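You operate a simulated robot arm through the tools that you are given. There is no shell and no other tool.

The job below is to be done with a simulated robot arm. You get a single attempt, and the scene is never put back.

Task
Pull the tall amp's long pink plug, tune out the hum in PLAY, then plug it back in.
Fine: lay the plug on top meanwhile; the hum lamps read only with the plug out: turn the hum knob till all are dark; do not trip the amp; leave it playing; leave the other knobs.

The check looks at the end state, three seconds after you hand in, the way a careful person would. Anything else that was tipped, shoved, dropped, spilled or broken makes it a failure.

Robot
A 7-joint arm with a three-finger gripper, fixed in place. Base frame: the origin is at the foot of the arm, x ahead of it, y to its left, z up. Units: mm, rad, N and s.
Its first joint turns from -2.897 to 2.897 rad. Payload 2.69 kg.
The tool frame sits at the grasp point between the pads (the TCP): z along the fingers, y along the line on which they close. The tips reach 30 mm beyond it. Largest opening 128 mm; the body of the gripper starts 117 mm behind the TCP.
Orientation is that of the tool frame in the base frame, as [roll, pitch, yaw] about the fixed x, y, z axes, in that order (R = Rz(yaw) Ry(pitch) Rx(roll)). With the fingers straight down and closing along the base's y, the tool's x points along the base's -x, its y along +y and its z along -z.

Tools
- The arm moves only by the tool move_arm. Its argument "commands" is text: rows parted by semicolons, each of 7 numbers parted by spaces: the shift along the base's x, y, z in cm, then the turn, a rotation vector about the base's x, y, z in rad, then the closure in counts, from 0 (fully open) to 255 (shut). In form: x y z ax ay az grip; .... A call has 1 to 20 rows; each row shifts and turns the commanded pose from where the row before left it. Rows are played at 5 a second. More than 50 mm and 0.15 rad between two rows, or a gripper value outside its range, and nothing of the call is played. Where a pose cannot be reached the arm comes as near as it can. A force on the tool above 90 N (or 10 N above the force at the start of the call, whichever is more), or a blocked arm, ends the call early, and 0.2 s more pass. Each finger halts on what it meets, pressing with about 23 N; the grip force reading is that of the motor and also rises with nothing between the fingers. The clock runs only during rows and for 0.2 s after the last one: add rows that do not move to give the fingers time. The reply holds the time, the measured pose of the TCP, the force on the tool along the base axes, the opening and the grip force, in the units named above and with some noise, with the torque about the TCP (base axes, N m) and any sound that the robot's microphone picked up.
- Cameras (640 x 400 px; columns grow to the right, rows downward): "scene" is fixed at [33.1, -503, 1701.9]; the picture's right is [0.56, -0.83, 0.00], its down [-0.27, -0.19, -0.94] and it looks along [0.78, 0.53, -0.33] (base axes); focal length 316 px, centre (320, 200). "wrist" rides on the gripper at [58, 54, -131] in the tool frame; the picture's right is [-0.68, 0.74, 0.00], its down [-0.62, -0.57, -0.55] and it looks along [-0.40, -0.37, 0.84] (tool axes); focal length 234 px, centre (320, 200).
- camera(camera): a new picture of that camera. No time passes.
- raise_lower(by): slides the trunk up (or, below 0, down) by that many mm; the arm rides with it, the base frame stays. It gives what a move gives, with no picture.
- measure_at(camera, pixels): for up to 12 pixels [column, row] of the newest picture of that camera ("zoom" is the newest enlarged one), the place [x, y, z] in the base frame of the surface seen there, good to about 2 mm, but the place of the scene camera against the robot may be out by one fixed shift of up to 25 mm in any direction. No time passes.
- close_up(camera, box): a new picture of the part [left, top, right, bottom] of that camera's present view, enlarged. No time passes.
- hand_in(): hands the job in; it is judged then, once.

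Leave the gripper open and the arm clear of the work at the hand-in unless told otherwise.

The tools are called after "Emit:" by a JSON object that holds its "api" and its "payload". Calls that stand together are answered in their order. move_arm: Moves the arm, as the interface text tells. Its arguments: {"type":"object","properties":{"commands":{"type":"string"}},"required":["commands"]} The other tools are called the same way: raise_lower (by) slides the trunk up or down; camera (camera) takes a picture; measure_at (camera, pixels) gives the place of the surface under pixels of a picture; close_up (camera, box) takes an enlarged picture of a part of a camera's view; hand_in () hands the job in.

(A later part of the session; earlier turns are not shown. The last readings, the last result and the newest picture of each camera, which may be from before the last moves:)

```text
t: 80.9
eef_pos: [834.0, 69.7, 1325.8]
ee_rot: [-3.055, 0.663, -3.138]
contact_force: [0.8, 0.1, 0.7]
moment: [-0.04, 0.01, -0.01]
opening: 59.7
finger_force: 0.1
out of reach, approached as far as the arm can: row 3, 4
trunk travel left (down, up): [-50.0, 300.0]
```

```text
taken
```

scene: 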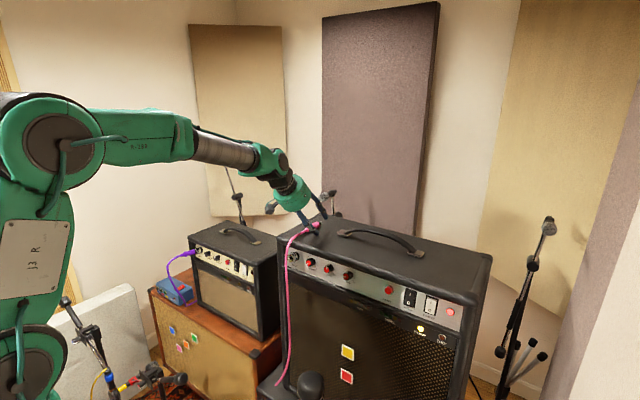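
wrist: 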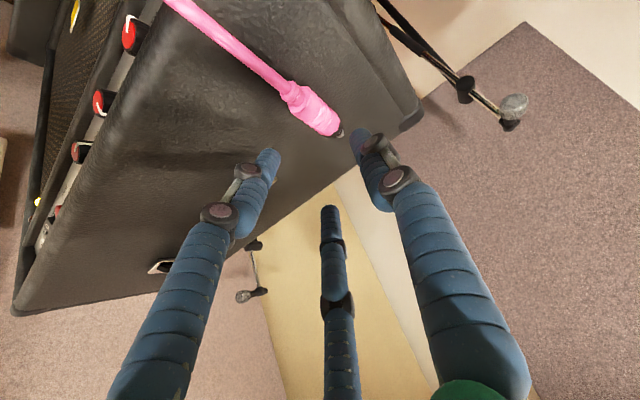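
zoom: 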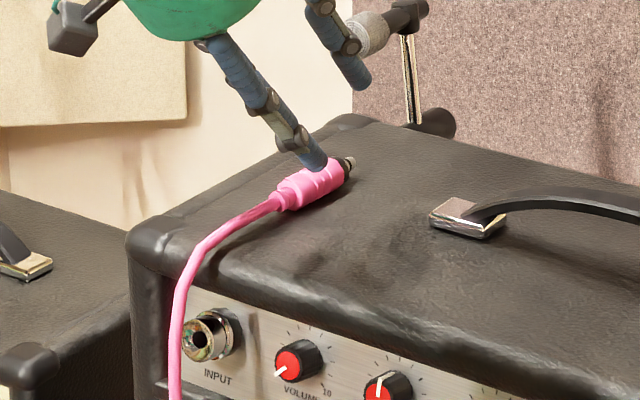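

The plug is undisturbed. The arm is hitting some joint limit; I try a small turn toward vertical in place to see how it responds.

Emit:
{"api": "move_arm", "payload": {"commands": "0 0 0 0 0.08 0 136; 0 0 0 0 0.08 0 136; 0 0 0 0 0 0 136"}}

Emit:
{"api": "camera", "payload": {"camera": "scene"}}

```text
t: 81.7
eef_pos: [834.2, 70.0, 1325.7]
ee_rot: [-3.056, 0.663, -3.139]
contact_force: [-0.6, -0.1, 0.9]
moment: [0.03, -0.01, -0.01]
opening: 59.6
finger_force: 0.1
out of reach, approached as far as the arm can: row 1, 2
trunk travel left (down, up): [-50.0, 300.0]
```

```text
taken
```

scene: 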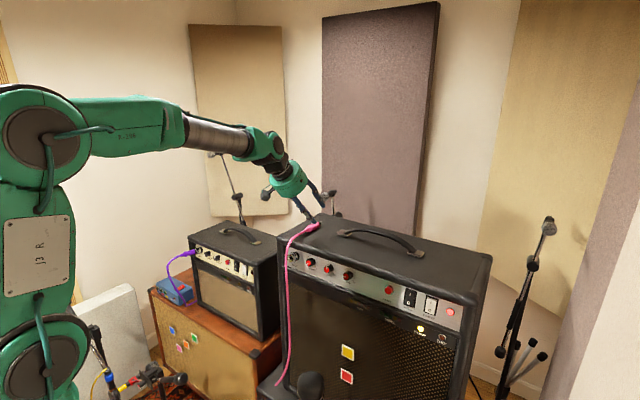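

The turn is blocked: the wrist seems to have flipped into another joint branch during the knob and rocker work. I back away from the amp to free space first.

Emit:
{"api": "move_arm", "payload": {"commands": "-4.5 0 0 0 0 0 136; -4.5 0 0 0 0 0 136; -4.5 0 0 0 0 0 136; -4.5 0 0 0 0 0 136; -4 0 0 0 0 0 136; 0 0 0 0 0 0 136"}}

Emit:
{"api": "camera", "payload": {"camera": "scene"}}

```text
t: 83.1
eef_pos: [611.5, 69.5, 1323.1]
ee_rot: [-3.057, 0.662, -3.139]
contact_force: [-1.0, 0.4, 0.8]
moment: [0.03, -0.02, 0.04]
opening: 60.0
finger_force: 0.1
trunk travel left (down, up): [-50.0, 300.0]
```

```text
taken
```

scene: 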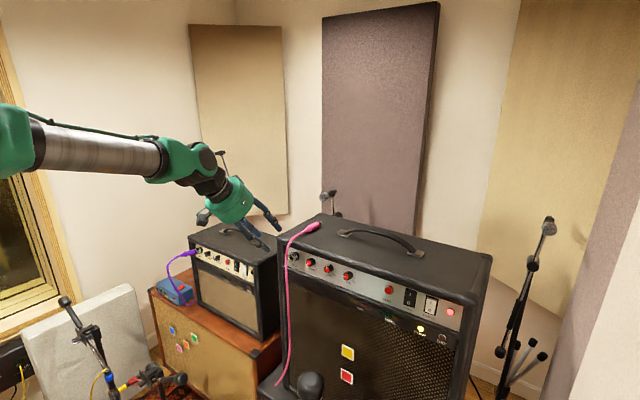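

Emit:
{"api": "close_up", "payload": {"camera": "scene", "box": [120, 110, 300, 260]}}

Emit:
{"api": "move_arm", "payload": {"commands": "0 0 0 0 0.08 0 136; 0 0 0 0 0 0 136"}}

```text
2.67 times, centred on (210, 185) of scene
```

zoom: 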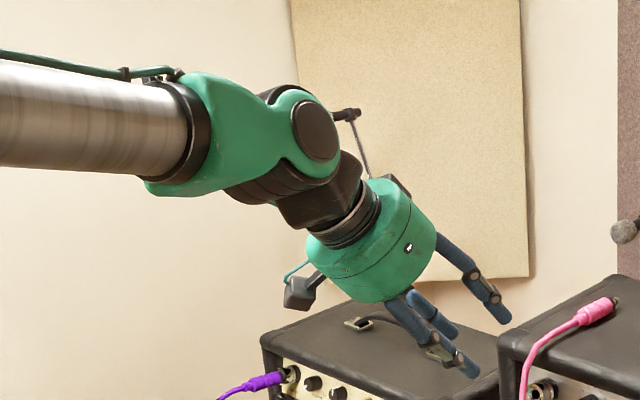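

```text
t: 83.7
eef_pos: [612.4, 69.3, 1323.1]
ee_rot: [-3.056, 0.581, -3.139]
contact_force: [-0.8, -0.3, -1.0]
moment: [-0.03, 0.0, 0.01]
opening: 59.7
finger_force: 0.0
trunk travel left (down, up): [-50.0, 300.0]
```

Here the turn goes through (pitch 0.66 → 0.58). I continue toward vertical in this free place, step by step.

Emit:
{"api": "move_arm", "payload": {"commands": "0 0 0 0 0.08 0 136; 0 0 0 0 0.08 0 136; 0 0 0 0 0.08 0 136; 0 0 0 0 0 0 136"}}

```text
t: 84.7
eef_pos: [603.7, 98.4, 1308.2]
ee_rot: [-2.995, 0.371, -3.138]
contact_force: [-1.2, 0.1, -0.4]
moment: [-0.02, -0.04, -0.02]
opening: 59.6
finger_force: 0.1
out of reach, approached as far as the arm can: row 2, 3
trunk travel left (down, up): [-50.0, 300.0]
```

The close-up confirms it: the wrist joint is in its flipped branch (tool axis offset below the joint). I unflip it in free space: first pitch the tool up past the forearm line, then swing it round by the left and down again.

Emit:
{"api": "move_arm", "payload": {"commands": "-0.4 -0.9 0.3 0 -0.12 0 136; -0.4 -0.9 0.3 0 -0.12 0 136; -0.4 -0.9 0.3 0 -0.12 0 136; -0.4 -0.9 0.3 0 -0.12 0 136; -0.4 -0.9 0.3 0 -0.12 0 136; -0.4 -0.9 0.3 0 -0.12 0 136; -0.4 -0.9 0.3 0 -0.12 0 136; -0.4 -0.9 0.3 0 -0.12 0 136; -0.4 -0.9 0.3 0 -0.12 0 136; 0 0 0 0 0 0 136"}}

Emit:
{"api": "close_up", "payload": {"camera": "scene", "box": [60, 130, 320, 330]}}

```text
t: 86.9
eef_pos: [567.8, 15.3, 1335.7]
ee_rot: [-2.959, 1.45, -3.104]
contact_force: [-0.5, 0.1, -0.5]
moment: [0.02, 0.01, -0.01]
opening: 59.8
finger_force: 0.1
trunk travel left (down, up): [-50.0, 300.0]
```

```text
2.00 times, centred on (190, 230) of scene
```

zoom: 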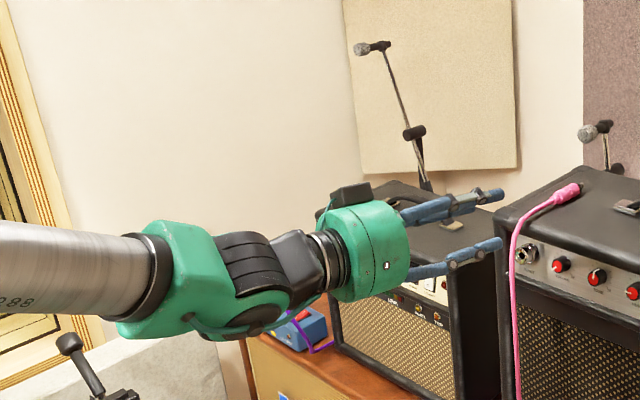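

It reached pitch 1.45 freely, which the normal branch could not, confirming the flip. Now I swing the tool left by 0.9 rad.

Emit:
{"api": "move_arm", "payload": {"commands": "0 0 0 0 0 0.13 136; 0 0 0 0 0 0.13 136; 0 0 0 0 0 0.13 136; 0 0 0 0 0 0.13 136; 0 0 0 0 0 0.13 136; 0 0 0 0 0 0.13 136; 0 0 0 0 0 0.13 136; 0 0 0 0 0 0 136"}}

Emit:
{"api": "close_up", "payload": {"camera": "scene", "box": [60, 130, 320, 330]}}

```text
t: 88.7
eef_pos: [568.6, 16.3, 1335.6]
ee_rot: [-2.97, 1.448, -2.203]
contact_force: [-0.3, 0.3, 0.2]
moment: [0.0, 0.01, 0.01]
opening: 59.9
finger_force: 0.0
trunk travel left (down, up): [-50.0, 300.0]
```

```text
2.00 times, centred on (190, 230) of scene
```

zoom: 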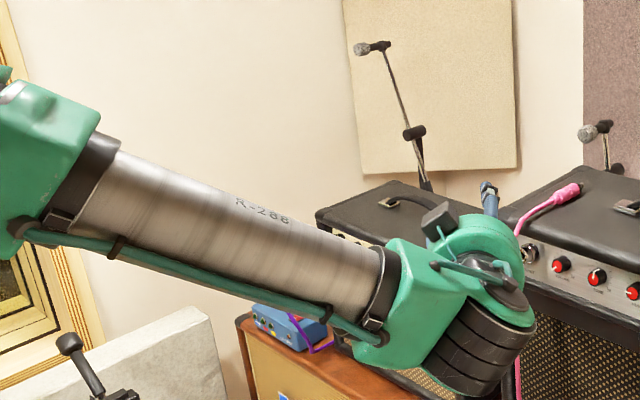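

The tool now points left-forward. Now I tilt it down by 0.9 rad about its own lateral axis.

Emit:
{"api": "move_arm", "payload": {"commands": "0 0 0 -0.0987 0.0767 0 136; 0 0 0 -0.0987 0.0767 0 136; 0 0 0 -0.0987 0.0767 0 136; 0 0 0 -0.0987 0.0767 0 136; 0 0 0 -0.0987 0.0767 0 136; 0 0 0 -0.0987 0.0767 0 136; 0 0 0 -0.0987 0.0767 0 136; 0 0 0 0 0 0 136"}}

Emit:
{"api": "close_up", "payload": {"camera": "scene", "box": [60, 80, 320, 280]}}

```text
t: 90.5
eef_pos: [568.0, 15.4, 1334.8]
ee_rot: [-2.993, 0.573, -2.226]
contact_force: [-0.3, -0.2, -0.4]
moment: [-0.01, -0.01, 0.0]
opening: 59.9
finger_force: 0.1
trunk travel left (down, up): [-50.0, 300.0]
```

```text
2.00 times, centred on (190, 180) of scene
```

zoom: 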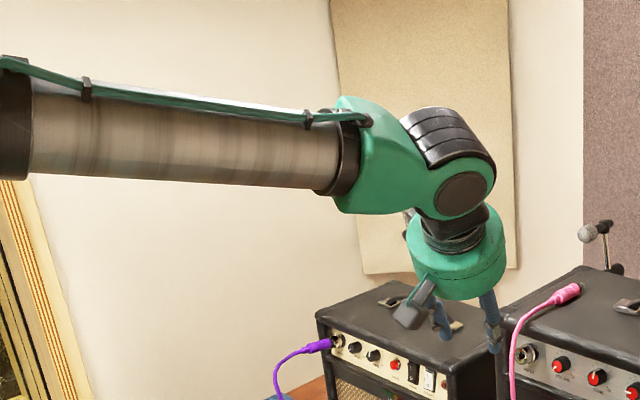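

Good, no limit. I tilt the rest of the way to vertical and yaw back.

Emit:
{"api": "move_arm", "payload": {"commands": "0 0 0.3 -0.0987 0.0767 0 136; 0 0 0.3 -0.0987 0.0767 0 136; 0 0 0.3 -0.0987 0.0767 0 136; 0 0 0.3 -0.0987 0.0767 0 136; 0 0 0 0 0 -0.13 136; 0 0 0 0 0 -0.13 136; 0 0 0 0 0 -0.13 136; 0 0 0 0 0 -0.13 136; 0 0 0 0 0 -0.13 136; 0 0 0 0 0 -0.13 136; 0 0 0 0 0 -0.13 136; 0 0 0 0 0 0 136"}}

Emit:
{"api": "camera", "payload": {"camera": "scene"}}

```text
t: 93.1
eef_pos: [520.1, -33.6, 1314.9]
ee_rot: [-3.091, 0.487, -2.735]
contact_force: [-0.1, 0.7, 0.1]
moment: [0.04, 0.05, 0.03]
opening: 59.9
finger_force: 0.1
out of reach, approached as far as the arm can: row 2, 3, 4, 5, 6, 7, 8, 9, 10, 11
trunk travel left (down, up): [-50.0, 300.0]
```

```text
taken
```

scene: 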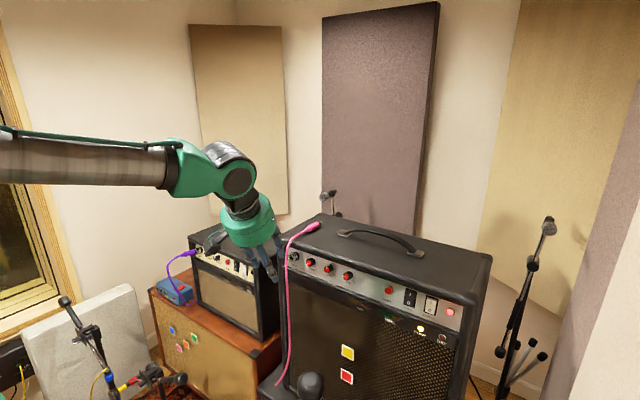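

Blocked again at yaw 0.41. I look at the wrist closely to see which joint is limiting.

Emit:
{"api": "close_up", "payload": {"camera": "scene", "box": [140, 110, 320, 290]}}

Emit:
{"api": "close_up", "payload": {"camera": "scene", "box": [0, 60, 300, 260]}}

```text
2.22 times, centred on (230, 200) of scene
```

zoom: 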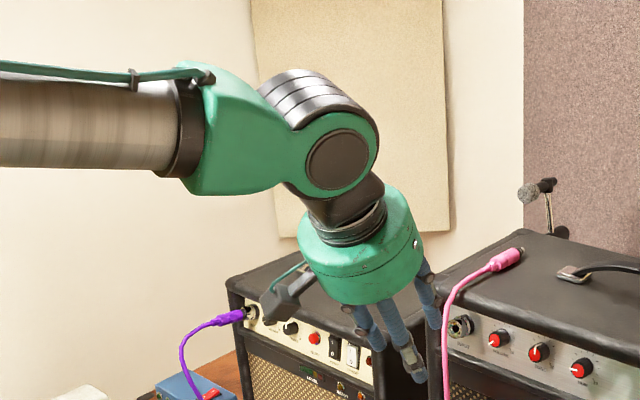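

```text
2.00 times, centred on (150, 160) of scene
```

zoom: 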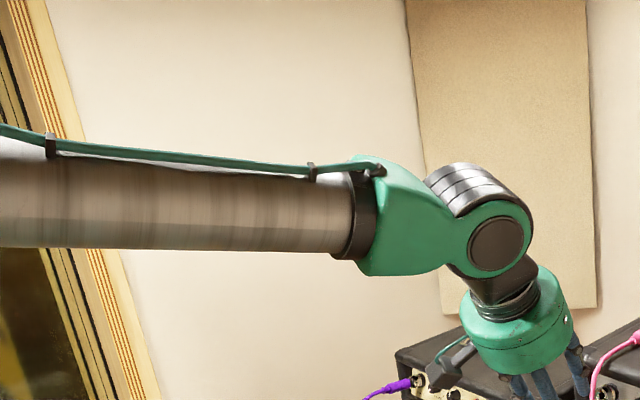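

I probe small turns one at a time to find which direction is blocked: first a turn about the vertical to the left and back, then about x.

Emit:
{"api": "move_arm", "payload": {"commands": "0 0 0 0 0 0.1 136; 0 0 0 0 0 0 136"}}

Emit:
{"api": "move_arm", "payload": {"commands": "0 0 0 0.1 0 0 136; 0 0 0 0 0 0 136"}}

Emit:
{"api": "move_arm", "payload": {"commands": "0 0 0 -0.1 0 0 136; 0 0 0 0 0 0 136"}}

Emit:
{"api": "move_arm", "payload": {"commands": "0 0 0 0 0.1 0 136; 0 0 0 0 0 0 136"}}

```text
t: 93.7
eef_pos: [520.7, -33.8, 1315.0]
ee_rot: [-3.09, 0.487, -2.634]
contact_force: [0.8, -0.3, 0.3]
moment: [0.03, 0.03, -0.01]
opening: 59.6
finger_force: 0.1
trunk travel left (down, up): [-50.0, 300.0]
```

```text
t: 94.3
eef_pos: [520.5, -32.6, 1316.5]
ee_rot: [3.092, 0.534, -2.686]
contact_force: [-0.3, 0.3, -0.2]
moment: [0.03, 0.03, 0.01]
opening: 59.5
finger_force: 0.0
trunk travel left (down, up): [-50.0, 300.0]
```

```text
t: 94.9
eef_pos: [520.0, -31.6, 1316.1]
ee_rot: [-3.087, 0.488, -2.634]
contact_force: [0.6, 0.1, 0.6]
moment: [-0.02, -0.04, -0.03]
opening: 59.8
finger_force: 0.0
trunk travel left (down, up): [-50.0, 300.0]
```

```text
t: 95.5
eef_pos: [520.7, -33.9, 1316.9]
ee_rot: [3.142, 0.398, -2.656]
contact_force: [0.4, -0.3, 0.2]
moment: [0.03, 0.0, -0.02]
opening: 59.9
finger_force: 0.0
trunk travel left (down, up): [-50.0, 300.0]
```

At a yaw of 0.5 left the tilts are free. I continue tilting toward vertical at this yaw to learn whether vertical is reachable in this branch.

Emit:
{"api": "move_arm", "payload": {"commands": "0 0 0 -0.0494 0.0869 0 136; 0 0 0 -0.0494 0.0869 0 136; 0 0 0 -0.0494 0.0869 0 136; 0 0 0 0 0 0 136"}}

Emit:
{"api": "close_up", "payload": {"camera": "scene", "box": [120, 80, 320, 280]}}

```text
t: 96.5
eef_pos: [516.4, -54.5, 1305.4]
ee_rot: [3.063, 0.296, -2.659]
contact_force: [-1.4, 0.7, 1.1]
moment: [-0.03, -0.07, -0.04]
opening: 59.9
finger_force: 0.0
out of reach, approached as far as the arm can: row 1, 2, 3
trunk travel left (down, up): [-50.0, 300.0]
```

```text
2.00 times, centred on (220, 180) of scene
```

zoom: 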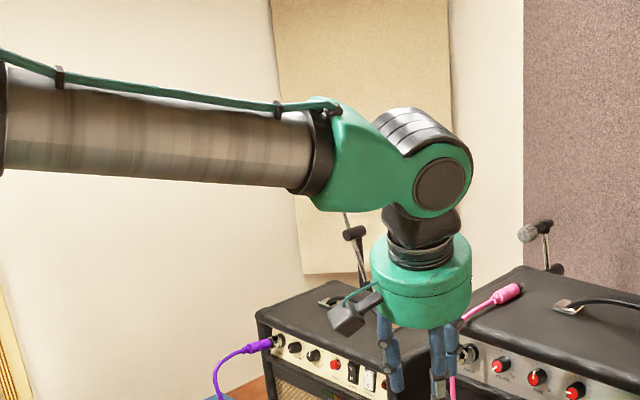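

The elbow has drifted outward, so the old yaw is out of range. But the hand has three-fold symmetry: a yaw of +60° puts a single finger on the plug's right and two on its left, just as good. I turn to that yaw and test whether vertical is reachable.

Emit:
{"api": "move_arm", "payload": {"commands": "0.5 0.5 0.5 0 0 0.11 136; 0.5 0.5 0.5 0 0 0.11 136; 0.5 0.5 0.5 0 0 0.11 136; 0.5 0.5 0 0 0 0.11 136; 0.5 0.5 0 0 0 0.11 136; 0 0 0 0 0 0 136"}}

```text
t: 97.9
eef_pos: [542.6, -28.3, 1318.2]
ee_rot: [3.06, 0.297, -2.108]
contact_force: [0.7, 0.0, -0.7]
moment: [0.0, 0.03, 0.03]
opening: 59.8
finger_force: 0.1
trunk travel left (down, up): [-50.0, 300.0]
```

Yaw went freely to 59°. Now I tilt the remaining 0.3 rad to vertical.

Emit:
{"api": "move_arm", "payload": {"commands": "0 0 0 -0.099 0.027 0 136; 0 0 0 -0.099 0.027 0 136; 0 0 0 -0.099 0.027 0 136; 0 0 0 0 0 0 136"}}

Emit:
{"api": "camera", "payload": {"camera": "scene"}}

```text
t: 98.9
eef_pos: [544.1, -28.4, 1318.1]
ee_rot: [3.069, 0.264, -2.106]
contact_force: [0.8, -0.6, 0.2]
moment: [-0.03, -0.04, -0.01]
opening: 59.9
finger_force: 0.0
out of reach, approached as far as the arm can: row 1, 2, 3
trunk travel left (down, up): [-50.0, 300.0]
```

```text
taken
```

scene: 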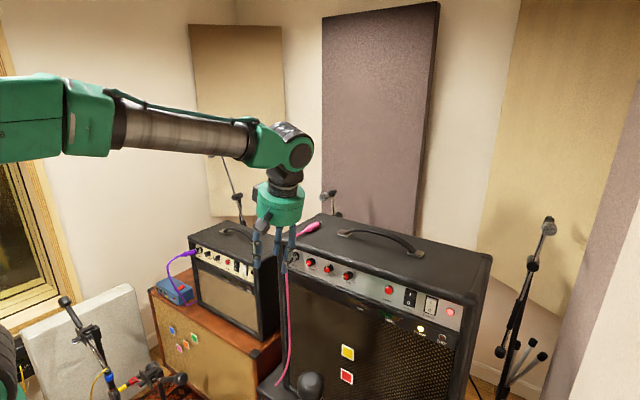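

Blocked again by one joint. I measure points along the arm in the scene picture to understand its posture.

Emit:
{"api": "measure_at", "payload": {"camera": "scene", "pixels": [[20, 110], [60, 115], [95, 118], [130, 122], [180, 132], [230, 140], [265, 148], [299, 153], [288, 130], [285, 175], [278, 205], [265, 128]]}}

Emit:
{"api": "close_up", "payload": {"camera": "scene", "box": [0, 50, 330, 260]}}

```text
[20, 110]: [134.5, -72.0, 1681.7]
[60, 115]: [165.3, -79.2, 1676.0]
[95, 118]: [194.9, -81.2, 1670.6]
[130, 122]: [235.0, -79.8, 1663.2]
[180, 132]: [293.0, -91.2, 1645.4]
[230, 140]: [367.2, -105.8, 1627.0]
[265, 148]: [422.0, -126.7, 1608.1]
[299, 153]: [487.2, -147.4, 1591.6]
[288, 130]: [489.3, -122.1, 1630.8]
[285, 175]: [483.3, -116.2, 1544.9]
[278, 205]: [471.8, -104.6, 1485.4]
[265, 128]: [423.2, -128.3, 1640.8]
```

```text
1.90 times, centred on (165, 155) of scene
```

zoom: 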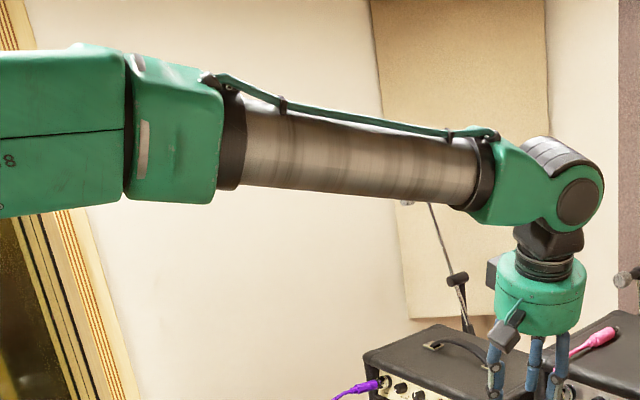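

Forearm lies in a vertical plane through the base, with the fifth joint at its limit: my left swing turned it the wrong way. I retrace: tilt the tool back forward-left, then up, step by step.

Emit:
{"api": "move_arm", "payload": {"commands": "0.8 1.4 0.6 0.0362 -0.1263 -0.0317 136; 0.8 1.4 0.6 0.0362 -0.1263 -0.0317 136; 0.8 1.4 0.6 0.0362 -0.1263 -0.0317 136; 0 0 0 0 0 0 136"}}

```text
t: 99.9
eef_pos: [565.0, 10.2, 1337.5]
ee_rot: [-2.917, 0.552, -2.082]
contact_force: [-0.3, -0.4, -0.3]
moment: [-0.01, -0.03, -0.03]
opening: 59.9
finger_force: 0.0
trunk travel left (down, up): [-50.0, 300.0]
```

Good, no limit. Now up: seven steps of 0.125 rad about the tool's lateral axis.

Emit:
{"api": "move_arm", "payload": {"commands": "0 0 0 0.0755 -0.0996 0 136; 0 0 0 0.0755 -0.0996 0 136; 0 0 0 0.0755 -0.0996 0 136; 0 0 0 0.0755 -0.0996 0 136; 0 0 0 0.0755 -0.0996 0 136; 0 0 0 0.0755 -0.0996 0 136; 0 0 0 0.0755 -0.0996 0 136; 0 0 0 0 0 0 136"}}

```text
t: 101.7
eef_pos: [567.6, 11.1, 1337.9]
ee_rot: [-1.87, 1.21, -1.203]
contact_force: [0.6, -0.3, 0.5]
moment: [0.01, -0.01, -0.01]
opening: 59.7
finger_force: 0.1
trunk travel left (down, up): [-50.0, 300.0]
```

The tool points left-forward, nearly level. Now I swing it right by 0.63 rad into the arm's own vertical plane (y≈11).

Emit:
{"api": "move_arm", "payload": {"commands": "0 -0.2 0 0 0 -0.126 136; 0 -0.2 0 0 0 -0.126 136; 0 -0.2 0 0 0 -0.126 136; 0 -0.2 0 0 0 -0.126 136; 0 -0.2 0 0 0 -0.126 136; 0 0 0 0 0 0 136"}}

Emit:
{"api": "camera", "payload": {"camera": "scene"}}

```text
t: 103.1
eef_pos: [566.2, 3.6, 1336.9]
ee_rot: [-1.876, 1.209, -1.84]
contact_force: [0.2, 0.0, -0.3]
moment: [0.03, 0.03, 0.02]
opening: 59.9
finger_force: 0.1
trunk travel left (down, up): [-50.0, 300.0]
```

```text
taken
```

scene: 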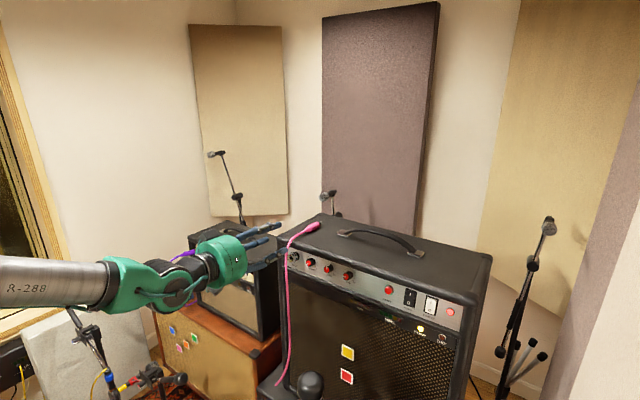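

The tool now lies in the arm's plane, above the forearm line. I measure the forearm's direction to align exactly before pitching down through the straight-wrist position.

Emit:
{"api": "measure_at", "payload": {"camera": "scene", "pixels": [[5, 275], [30, 277], [60, 279], [90, 281], [60, 262], [90, 266], [60, 300], [90, 304], [125, 285], [175, 291], [215, 255], [237, 258]]}}

Emit:
{"api": "close_up", "payload": {"camera": "scene", "box": [0, 200, 300, 360]}}

```text
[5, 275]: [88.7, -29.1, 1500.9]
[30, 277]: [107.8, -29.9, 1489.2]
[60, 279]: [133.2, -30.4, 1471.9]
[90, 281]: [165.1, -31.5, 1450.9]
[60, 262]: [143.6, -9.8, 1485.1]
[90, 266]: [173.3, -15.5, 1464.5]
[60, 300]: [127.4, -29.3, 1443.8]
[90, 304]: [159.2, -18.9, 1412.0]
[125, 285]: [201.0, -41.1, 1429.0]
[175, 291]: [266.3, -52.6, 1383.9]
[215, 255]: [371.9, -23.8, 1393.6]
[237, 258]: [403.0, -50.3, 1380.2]
```

```text
2.13 times, centred on (150, 280) of scene
```

zoom: 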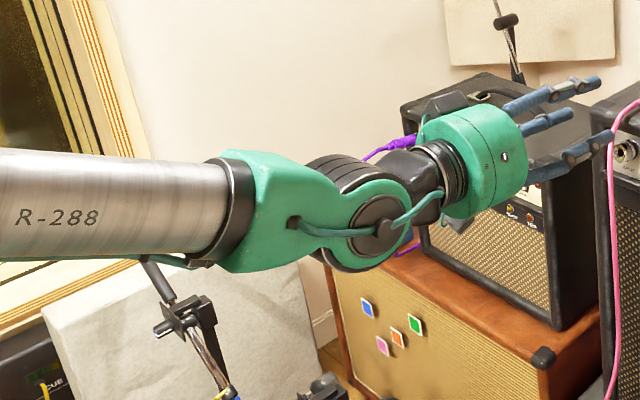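

The "R-288" lettering on the forearm is visible again and its hose is below: the fifth joint is back near its normal position. The forearm slopes 0.58 rad; the tool is in-plane. I now pitch straight down through the straight-wrist position.

Emit:
{"api": "move_arm", "payload": {"commands": "0 0 0 0 0.14 0 136; 0 0 0 0 0.14 0 136; 0 0 0 0 0.14 0 136; 0 0 0 0 0.14 0 136; 0 0 0 0 0.14 0 136; 0 0 0 0 0 0 136"}}

Emit:
{"api": "camera", "payload": {"camera": "scene"}}

```text
t: 104.5
eef_pos: [566.6, 1.8, 1336.1]
ee_rot: [-2.841, 0.711, -2.674]
contact_force: [2.4, 0.3, -0.5]
moment: [-0.01, 0.04, 0.01]
opening: 59.9
finger_force: 0.0
trunk travel left (down, up): [-50.0, 300.0]
```

```text
taken
```

scene: 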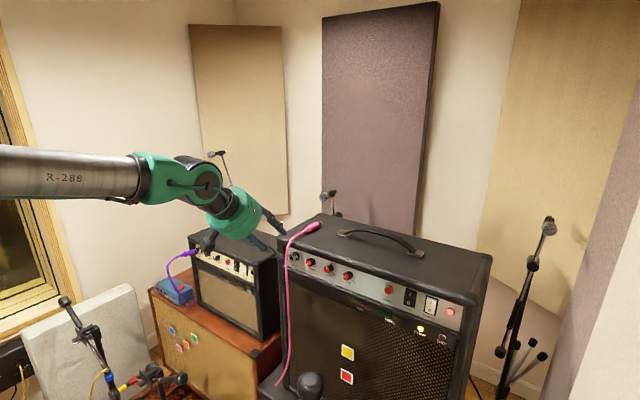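

It passed through properly: lettering still visible. I continue to near vertical.

Emit:
{"api": "move_arm", "payload": {"commands": "0 0 0 0 0.132 0 136; 0 0 0 0 0.132 0 136; 0 0 0 0 0.132 0 136; 0 0 0 0 0.132 0 136; 0 0 0 0 0.132 0 136; 0 0 0 0 0 0 136"}}

```text
t: 105.9
eef_pos: [567.6, 2.3, 1335.5]
ee_rot: [-3.122, 0.102, -2.792]
contact_force: [0.5, -0.1, -0.6]
moment: [-0.01, 0.07, 0.01]
opening: 59.9
finger_force: 0.1
trunk travel left (down, up): [-50.0, 300.0]
```

Near vertical without any limit. I turn the yaw back by -0.35 rad.

Emit:
{"api": "move_arm", "payload": {"commands": "0 0 0 0 0 -0.1166 136; 0 0 0 0 0 -0.1166 136; 0 0 0 0 0 -0.1166 136; 0 0 0 0 0 0 136"}}

Emit:
{"api": "close_up", "payload": {"camera": "scene", "box": [260, 200, 380, 310]}}

```text
t: 106.9
eef_pos: [565.5, 2.8, 1337.7]
ee_rot: [-3.121, 0.105, -3.141]
contact_force: [-0.3, -0.5, 0.2]
moment: [0.02, 0.0, -0.01]
opening: 59.8
finger_force: 0.0
trunk travel left (down, up): [-50.0, 300.0]
```

```text
3.64 times, centred on (320, 255) of scene
```

zoom: 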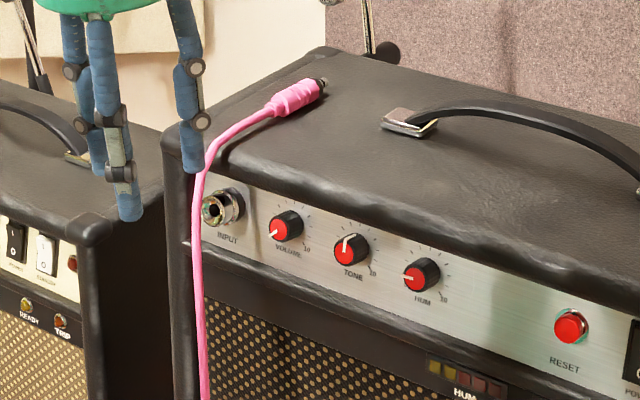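

Normal posture restored and the plug is still in place. I move above the plug at about (831,85,1337) and look.

Emit:
{"api": "move_arm", "payload": {"commands": "4.43 1.36 0 0.0205 0 0 136; 4.43 1.36 0 0 0 0 136; 4.43 1.36 0 0 0 0 136; 4.43 1.36 0 0 0 0 136; 4.43 1.36 0 0 0 0 136; 4.43 1.36 0 0 0 0 136; 0 0 0 0 0 0 136"}}

Emit:
{"api": "camera", "payload": {"camera": "wrist"}}

Emit:
{"api": "close_up", "payload": {"camera": "wrist", "box": [270, 80, 390, 180]}}

```text
t: 108.5
eef_pos: [835.7, 85.2, 1336.4]
ee_rot: [-3.141, 0.103, 3.142]
contact_force: [0.7, -0.6, -1.1]
moment: [-0.01, 0.08, -0.01]
opening: 59.7
finger_force: 0.0
trunk travel left (down, up): [-50.0, 300.0]
```

```text
taken
```

wrist: 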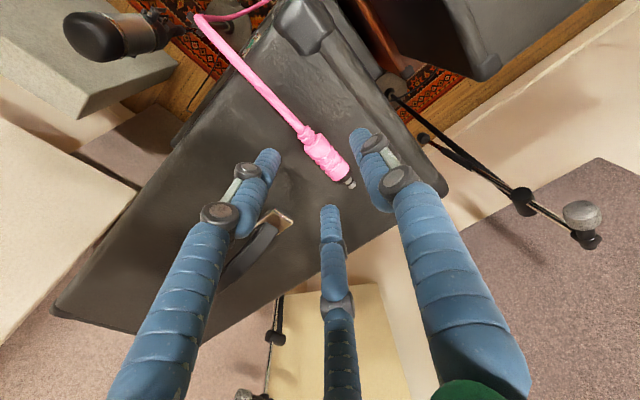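

```text
4.00 times, centred on (330, 130) of wrist
```

zoom: 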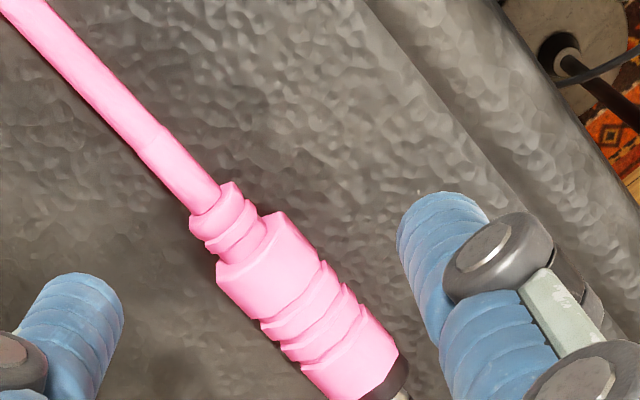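

Emit:
{"api": "close_up", "payload": {"camera": "wrist", "box": [280, 100, 380, 210]}}

```text
3.64 times, centred on (330, 155) of wrist
```

zoom: 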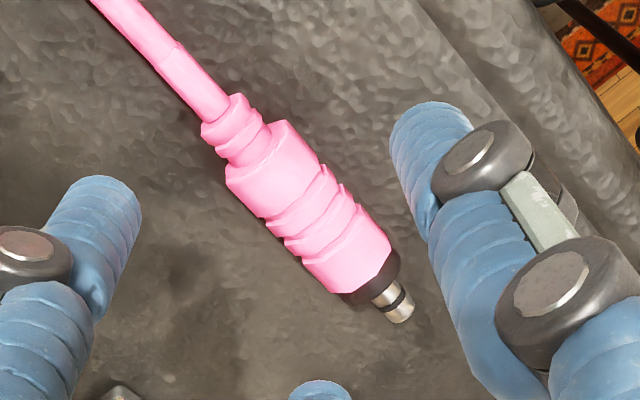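

I measure the plug's centre line and edges in this zoom.

Emit:
{"api": "measure_at", "payload": {"camera": "zoom", "pixels": [[228, 125], [262, 155], [290, 195], [310, 215], [335, 245], [360, 268], [385, 290], [403, 312], [235, 195], [290, 243], [325, 285], [287, 128]]}}

Emit:
{"api": "measure_at", "payload": {"camera": "zoom", "pixels": [[340, 185], [386, 245], [210, 100], [180, 60], [140, 10], [390, 270], [350, 295], [378, 297], [395, 305], [160, 250], [500, 100], [410, 318]]}}

```text
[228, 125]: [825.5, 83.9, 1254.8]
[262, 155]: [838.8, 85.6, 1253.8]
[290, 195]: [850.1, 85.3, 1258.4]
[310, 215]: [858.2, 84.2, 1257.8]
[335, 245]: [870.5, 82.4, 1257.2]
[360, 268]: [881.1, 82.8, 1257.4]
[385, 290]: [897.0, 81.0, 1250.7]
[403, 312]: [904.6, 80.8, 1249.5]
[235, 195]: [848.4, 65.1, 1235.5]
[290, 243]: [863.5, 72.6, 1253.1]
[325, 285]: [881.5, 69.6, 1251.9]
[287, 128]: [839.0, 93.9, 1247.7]
```

```text
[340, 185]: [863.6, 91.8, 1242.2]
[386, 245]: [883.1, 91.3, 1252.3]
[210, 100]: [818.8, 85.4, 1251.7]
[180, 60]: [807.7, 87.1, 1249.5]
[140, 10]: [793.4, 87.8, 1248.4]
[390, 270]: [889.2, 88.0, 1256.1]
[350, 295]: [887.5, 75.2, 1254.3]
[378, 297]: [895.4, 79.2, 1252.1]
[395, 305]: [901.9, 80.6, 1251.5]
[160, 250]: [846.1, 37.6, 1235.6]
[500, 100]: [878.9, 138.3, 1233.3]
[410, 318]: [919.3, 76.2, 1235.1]
```

The plug has shifted to x 835–884 with y≈84 and a slight yaw of -0.07 (from the earlier brush), still safely on the top. I align the hand (yaw -0.07, tilt -0.05) at (855,78) and descend to z≈1290 first.

Emit:
{"api": "move_arm", "payload": {"commands": "1.93 -0.71 0 0 0.053 -0.07 136; 0 0 -2.3 0 0 0 136; 0 0 -2.3 0 0 0 136; 0 0 0 0 0 0 136"}}

Emit:
{"api": "close_up", "payload": {"camera": "wrist", "box": [250, 90, 410, 220]}}

Emit:
{"api": "close_up", "payload": {"camera": "scene", "box": [280, 190, 360, 250]}}

```text
t: 109.5
eef_pos: [852.1, 78.3, 1292.0]
ee_rot: [-3.14, 0.052, 3.071]
contact_force: [0.0, -0.9, -1.1]
moment: [0.01, 0.05, 0.01]
opening: 60.1
finger_force: 0.1
trunk travel left (down, up): [-50.0, 300.0]
```

```text
3.08 times, centred on (330, 155) of wrist
```

zoom: 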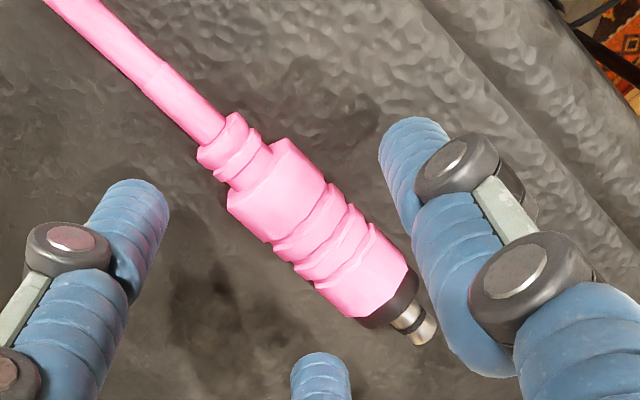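

```text
6.67 times, centred on (320, 220) of scene
```

zoom: 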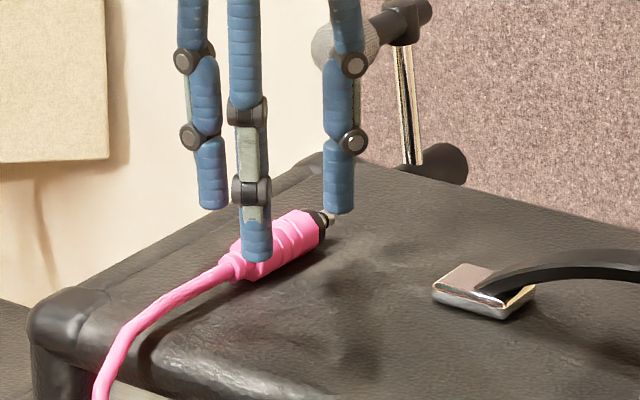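

Aligned. I descend to z≈1270 in steps.

Emit:
{"api": "move_arm", "payload": {"commands": "0.2 0 -1 0 0 0 136; 0 0 -0.6 0 0 0 136; 0 0 -0.5 0 0 0 136; 0 0 0 0 0 0 136"}}

Emit:
{"api": "close_up", "payload": {"camera": "wrist", "box": [250, 90, 410, 220]}}

Emit:
{"api": "close_up", "payload": {"camera": "scene", "box": [280, 190, 360, 250]}}

```text
t: 110.5
eef_pos: [853.4, 77.0, 1272.2]
ee_rot: [-3.14, 0.052, 3.071]
contact_force: [-0.2, -0.4, 0.0]
moment: [0.02, -0.02, 0.01]
opening: 59.8
finger_force: 0.0
trunk travel left (down, up): [-50.0, 300.0]
```

```text
3.08 times, centred on (330, 155) of wrist
```

zoom: 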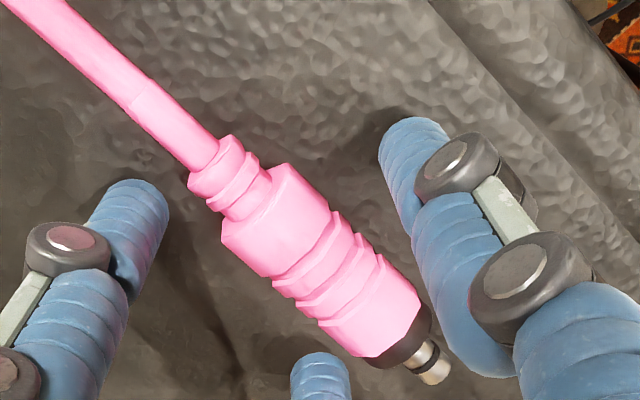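

```text
6.67 times, centred on (320, 220) of scene
```

zoom: 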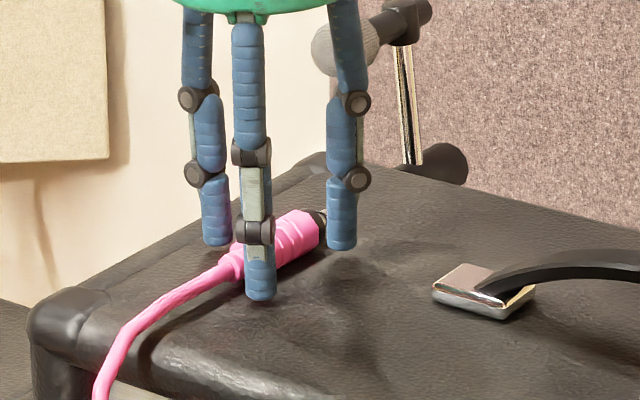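

I lower 3 mm more and close on the sleeve.

Emit:
{"api": "move_arm", "payload": {"commands": "0 0 -0.15 0 0 0 136; 0 0 -0.15 0 0 0 150; 0 0 0 0 0 0 170; 0 0 0 0 0 0 190; 0 0 0 0 0 0 210; 0 0 0 0 0 0 230; 0 0 0 0 0 0 230"}}

Emit:
{"api": "close_up", "payload": {"camera": "wrist", "box": [250, 90, 410, 220]}}

Emit:
{"api": "close_up", "payload": {"camera": "scene", "box": [280, 190, 360, 250]}}

```text
t: 112.1
eef_pos: [852.6, 77.8, 1267.3]
ee_rot: [-3.138, 0.051, 3.07]
contact_force: [-0.5, 0.4, 1.0]
moment: [0.02, 0.01, 0.02]
opening: 30.1
finger_force: 22.7
trunk travel left (down, up): [-50.0, 300.0]
```

```text
3.08 times, centred on (330, 155) of wrist
```

zoom: 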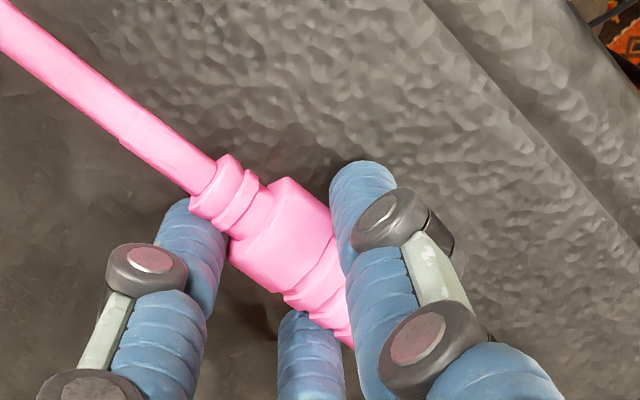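

```text
6.67 times, centred on (320, 220) of scene
```

zoom: 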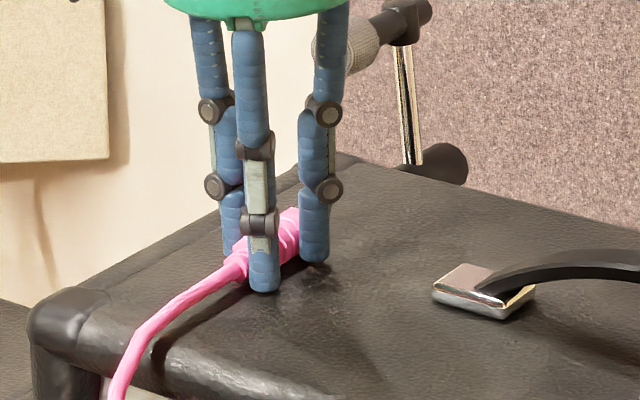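

Gripped, but the rear finger sits at the very back edge of the sleeve (opening 30.1 versus 32.3 before). I reopen slightly, shift 4 mm forward, and grip again.

Emit:
{"api": "move_arm", "payload": {"commands": "0 0 0 0 0 0 180; 0 0 0 0 0 0 160; 0 0 0 0 0 0 150; 0.4 0 0.05 0 0 0 150; 0 0 0 0 0 0 170; 0 0 0 0 0 0 190; 0 0 0 0 0 0 210; 0 0 0 0 0 0 230; 0 0 0 0 0 0 230"}}

Emit:
{"api": "close_up", "payload": {"camera": "wrist", "box": [250, 90, 410, 220]}}

Emit:
{"api": "close_up", "payload": {"camera": "scene", "box": [280, 190, 360, 250]}}

```text
t: 114.1
eef_pos: [856.6, 77.4, 1268.4]
ee_rot: [-3.14, 0.053, 3.069]
contact_force: [-2.2, -0.1, 0.9]
moment: [-0.02, 0.05, -0.04]
opening: 30.6
finger_force: 22.8
trunk travel left (down, up): [-50.0, 300.0]
```

```text
3.08 times, centred on (330, 155) of wrist
```

zoom: 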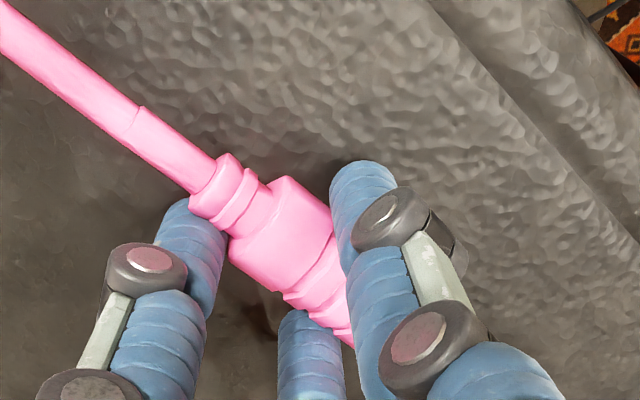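

```text
6.67 times, centred on (320, 220) of scene
```

zoom: 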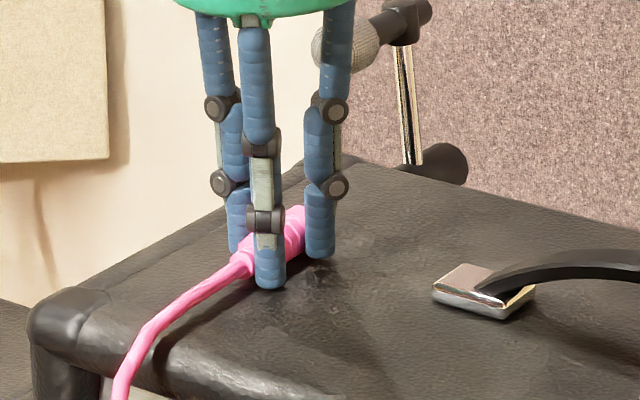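

The plug moved along with the fingers (the rear finger drops behind the sleeve's shoulder). I open wider, look, and then shift 8 mm forward relative to the plug.

Emit:
{"api": "move_arm", "payload": {"commands": "0 0 0 0 0 0 180; 0 0 0.1 0 0 0 160; 0 0 0 0 0 0 136; 0 0 0 0 0 0 136"}}

Emit:
{"api": "close_up", "payload": {"camera": "wrist", "box": [250, 90, 410, 220]}}

```text
t: 115.1
eef_pos: [857.9, 77.1, 1269.4]
ee_rot: [-3.142, 0.053, 3.07]
contact_force: [0.0, -0.3, -0.2]
moment: [0.0, 0.05, 0.01]
opening: 59.9
finger_force: 0.0
trunk travel left (down, up): [-50.0, 300.0]
```

```text
3.08 times, centred on (330, 155) of wrist
```

zoom: 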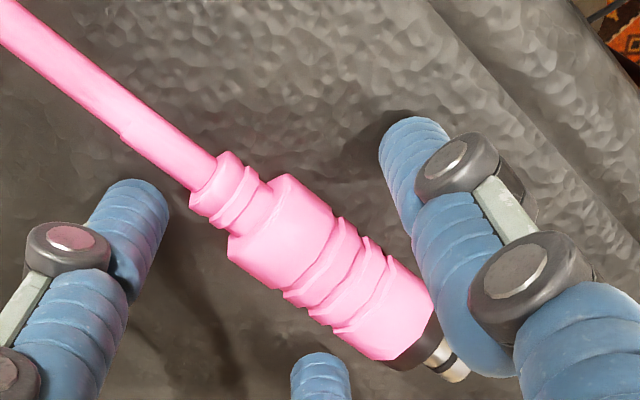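

Emit:
{"api": "measure_at", "payload": {"camera": "zoom", "pixels": [[245, 190], [265, 215], [300, 235], [330, 265], [370, 300], [400, 330], [425, 350], [455, 372], [240, 255], [325, 320], [390, 358], [285, 178]]}}

```text
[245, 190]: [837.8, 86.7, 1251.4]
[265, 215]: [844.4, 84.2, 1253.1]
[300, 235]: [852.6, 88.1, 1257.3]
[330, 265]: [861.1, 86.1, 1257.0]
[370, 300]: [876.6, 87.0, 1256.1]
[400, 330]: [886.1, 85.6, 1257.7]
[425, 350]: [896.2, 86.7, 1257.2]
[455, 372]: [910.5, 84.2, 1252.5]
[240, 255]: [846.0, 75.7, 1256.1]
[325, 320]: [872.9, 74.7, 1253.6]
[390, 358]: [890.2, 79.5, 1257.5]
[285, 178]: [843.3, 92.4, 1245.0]
```

The sleeve is now at x 844–893, y≈86, almost straight. I shift to TCP (866, 80), correct the yaw, and grip again.

Emit:
{"api": "move_arm", "payload": {"commands": "0.4 0.15 0 0 0 0.05 136; 0.45 0.13 -0.1 0 0 0 136; 0 0 0 0 0 0 136; 0 0 0 0 0 0 150; 0 0 0 0 0 0 170; 0 0 0 0 0 0 190; 0 0 0 0 0 0 210; 0 0 0 0 0 0 230; 0 0 0 0 0 0 230"}}

Emit:
{"api": "close_up", "payload": {"camera": "wrist", "box": [250, 90, 410, 220]}}

Emit:
{"api": "close_up", "payload": {"camera": "scene", "box": [280, 190, 360, 250]}}

```text
t: 117.1
eef_pos: [865.8, 79.8, 1267.0]
ee_rot: [-3.139, 0.053, 3.122]
contact_force: [-0.4, -0.9, -0.6]
moment: [0.03, 0.0, 0.01]
opening: 30.3
finger_force: 23.1
trunk travel left (down, up): [-50.0, 300.0]
```

```text
3.08 times, centred on (330, 155) of wrist
```

zoom: 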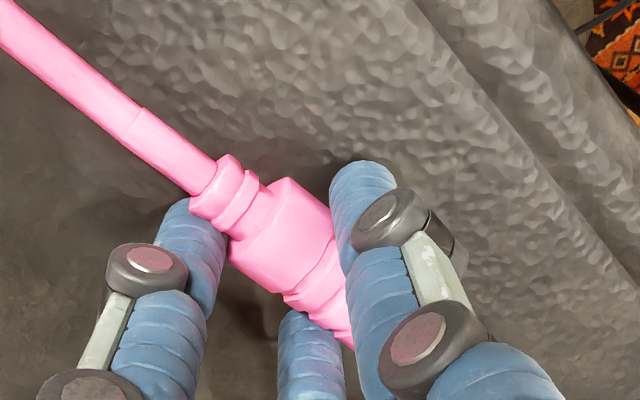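

```text
6.67 times, centred on (320, 220) of scene
```

zoom: 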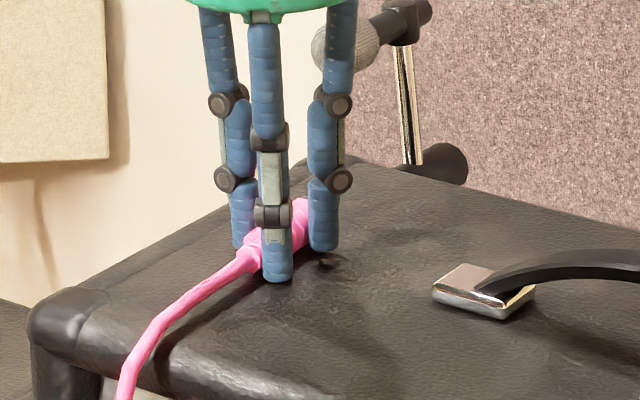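

The plug always settles to the same seat in the hand (fingers fall into its grooves), so this grip is fine: 23 N. I measure the plug's pose in the hand.

Emit:
{"api": "measure_at", "payload": {"camera": "zoom", "pixels": [[205, 180], [225, 185], [240, 195], [270, 215], [285, 235], [300, 255], [320, 280], [335, 305], [250, 250], [300, 200], [190, 165], [150, 130]]}}

```text
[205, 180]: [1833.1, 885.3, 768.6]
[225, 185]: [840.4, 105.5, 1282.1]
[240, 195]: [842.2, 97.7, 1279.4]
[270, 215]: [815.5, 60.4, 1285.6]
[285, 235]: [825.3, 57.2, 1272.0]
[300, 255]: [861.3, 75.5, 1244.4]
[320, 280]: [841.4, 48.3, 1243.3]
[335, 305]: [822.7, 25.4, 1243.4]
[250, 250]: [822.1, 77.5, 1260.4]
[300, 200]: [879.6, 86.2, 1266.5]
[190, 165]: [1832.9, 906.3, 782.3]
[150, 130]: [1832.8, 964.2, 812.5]
```

That was the other zoom picture; I retake the wrist zoom and measure.

Emit:
{"api": "close_up", "payload": {"camera": "wrist", "box": [250, 90, 410, 220]}}

Emit:
{"api": "measure_at", "payload": {"camera": "zoom", "pixels": [[205, 180], [225, 185], [240, 195], [270, 215], [285, 235], [300, 255], [320, 280], [335, 305], [250, 250], [300, 200], [190, 165], [150, 130]]}}

```text
3.08 times, centred on (330, 155) of wrist
```

zoom: 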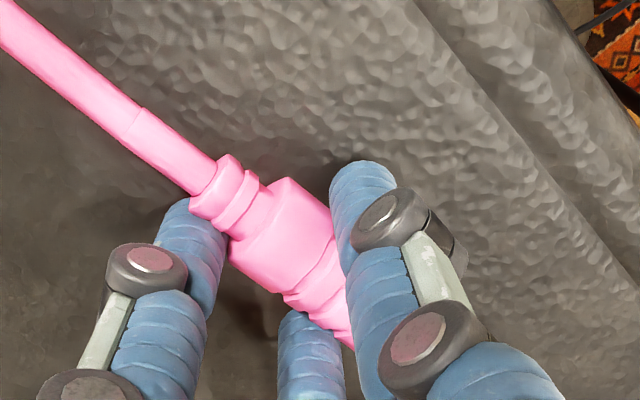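

```text
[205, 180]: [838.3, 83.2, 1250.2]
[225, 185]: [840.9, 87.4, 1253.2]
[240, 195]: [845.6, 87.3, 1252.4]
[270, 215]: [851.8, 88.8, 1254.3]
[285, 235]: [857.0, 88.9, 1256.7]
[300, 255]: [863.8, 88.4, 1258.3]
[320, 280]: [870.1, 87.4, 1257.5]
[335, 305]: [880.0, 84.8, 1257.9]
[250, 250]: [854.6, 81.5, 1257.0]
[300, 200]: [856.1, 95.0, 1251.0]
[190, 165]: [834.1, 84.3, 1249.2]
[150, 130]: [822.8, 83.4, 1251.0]
```

I lift 45 mm and carry the plug back in front of the amp, to x≈650.

Emit:
{"api": "move_arm", "payload": {"commands": "0 0 1.5 0 0 0 230; 0 0 3 0 0 0 230; -4.3 0.05 0 0 0 0 230; -4.3 0.05 0 0 0 0 230; -4.3 0.05 0 0 0 0 230; -4.3 0.05 0 0 0 0 230; -4.3 0.05 0 0 0 0 230; 0 0 0 0 0 0 230"}}

Emit:
{"api": "camera", "payload": {"camera": "scene"}}

Emit:
{"api": "close_up", "payload": {"camera": "scene", "box": [250, 200, 330, 270]}}

Emit:
{"api": "close_up", "payload": {"camera": "wrist", "box": [250, 90, 410, 220]}}

```text
t: 118.9
eef_pos: [651.3, 83.3, 1314.4]
ee_rot: [-3.14, 0.054, 3.12]
contact_force: [-0.4, -0.7, 0.4]
moment: [-0.01, -0.09, -0.01]
opening: 30.1
finger_force: 22.9
trunk travel left (down, up): [-50.0, 300.0]
```

```text
taken
```

scene: 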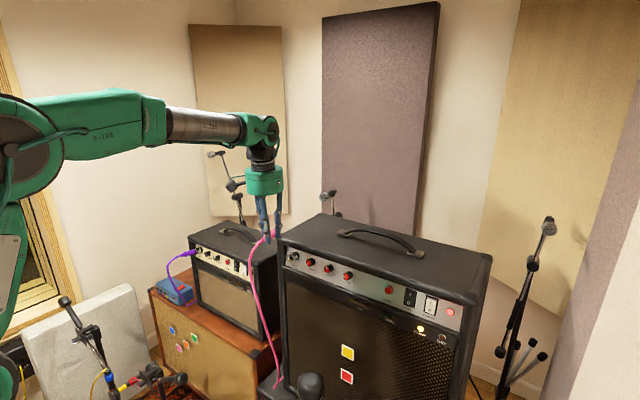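

```text
5.71 times, centred on (290, 235) of scene
```

zoom: 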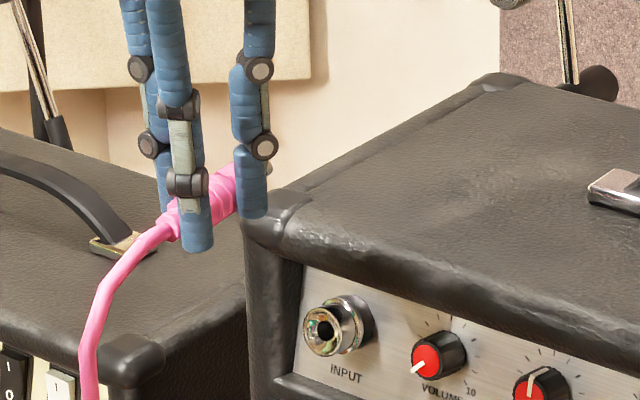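

```text
3.08 times, centred on (330, 155) of wrist
```

zoom: 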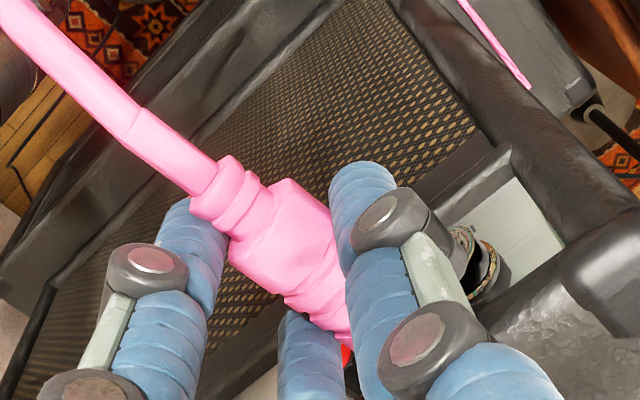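

The plug is held; its tip peeks out beyond the front finger. I measure the plug's centre line in the wrist zoom to find its yaw.

Emit:
{"api": "close_up", "payload": {"camera": "wrist", "box": [290, 130, 370, 210]}}

```text
5.00 times, centred on (330, 170) of wrist
```

zoom: 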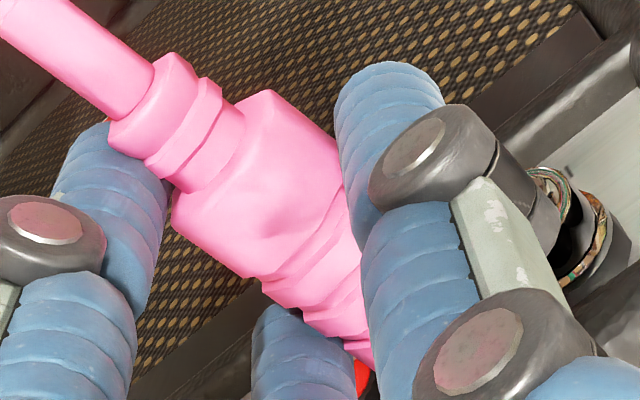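

Emit:
{"api": "measure_at", "payload": {"camera": "zoom", "pixels": [[60, 20], [100, 55], [150, 95], [190, 130], [235, 165], [265, 195], [290, 220], [310, 245], [335, 280], [180, 215], [265, 280], [335, 335]]}}

Emit:
{"api": "measure_at", "payload": {"camera": "zoom", "pixels": [[270, 100], [310, 140], [335, 170], [120, 125], [175, 62], [185, 180], [240, 125], [555, 195], [590, 210], [575, 250], [600, 240], [540, 180]]}}

```text
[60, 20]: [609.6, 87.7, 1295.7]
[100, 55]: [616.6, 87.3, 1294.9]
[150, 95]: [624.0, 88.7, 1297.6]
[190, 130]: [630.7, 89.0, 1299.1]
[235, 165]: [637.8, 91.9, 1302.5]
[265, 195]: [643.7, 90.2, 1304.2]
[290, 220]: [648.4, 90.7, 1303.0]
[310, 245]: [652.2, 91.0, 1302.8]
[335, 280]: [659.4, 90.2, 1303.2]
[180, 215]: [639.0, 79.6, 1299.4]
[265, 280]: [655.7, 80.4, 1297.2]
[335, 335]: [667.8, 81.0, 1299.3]
```

```text
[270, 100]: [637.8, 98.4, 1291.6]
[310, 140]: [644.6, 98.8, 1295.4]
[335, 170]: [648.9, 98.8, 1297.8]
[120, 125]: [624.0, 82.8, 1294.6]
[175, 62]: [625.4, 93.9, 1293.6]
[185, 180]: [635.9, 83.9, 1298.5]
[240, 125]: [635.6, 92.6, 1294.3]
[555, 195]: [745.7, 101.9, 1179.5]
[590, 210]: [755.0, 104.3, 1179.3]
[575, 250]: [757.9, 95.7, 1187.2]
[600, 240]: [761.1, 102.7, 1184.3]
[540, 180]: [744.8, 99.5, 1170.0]
```

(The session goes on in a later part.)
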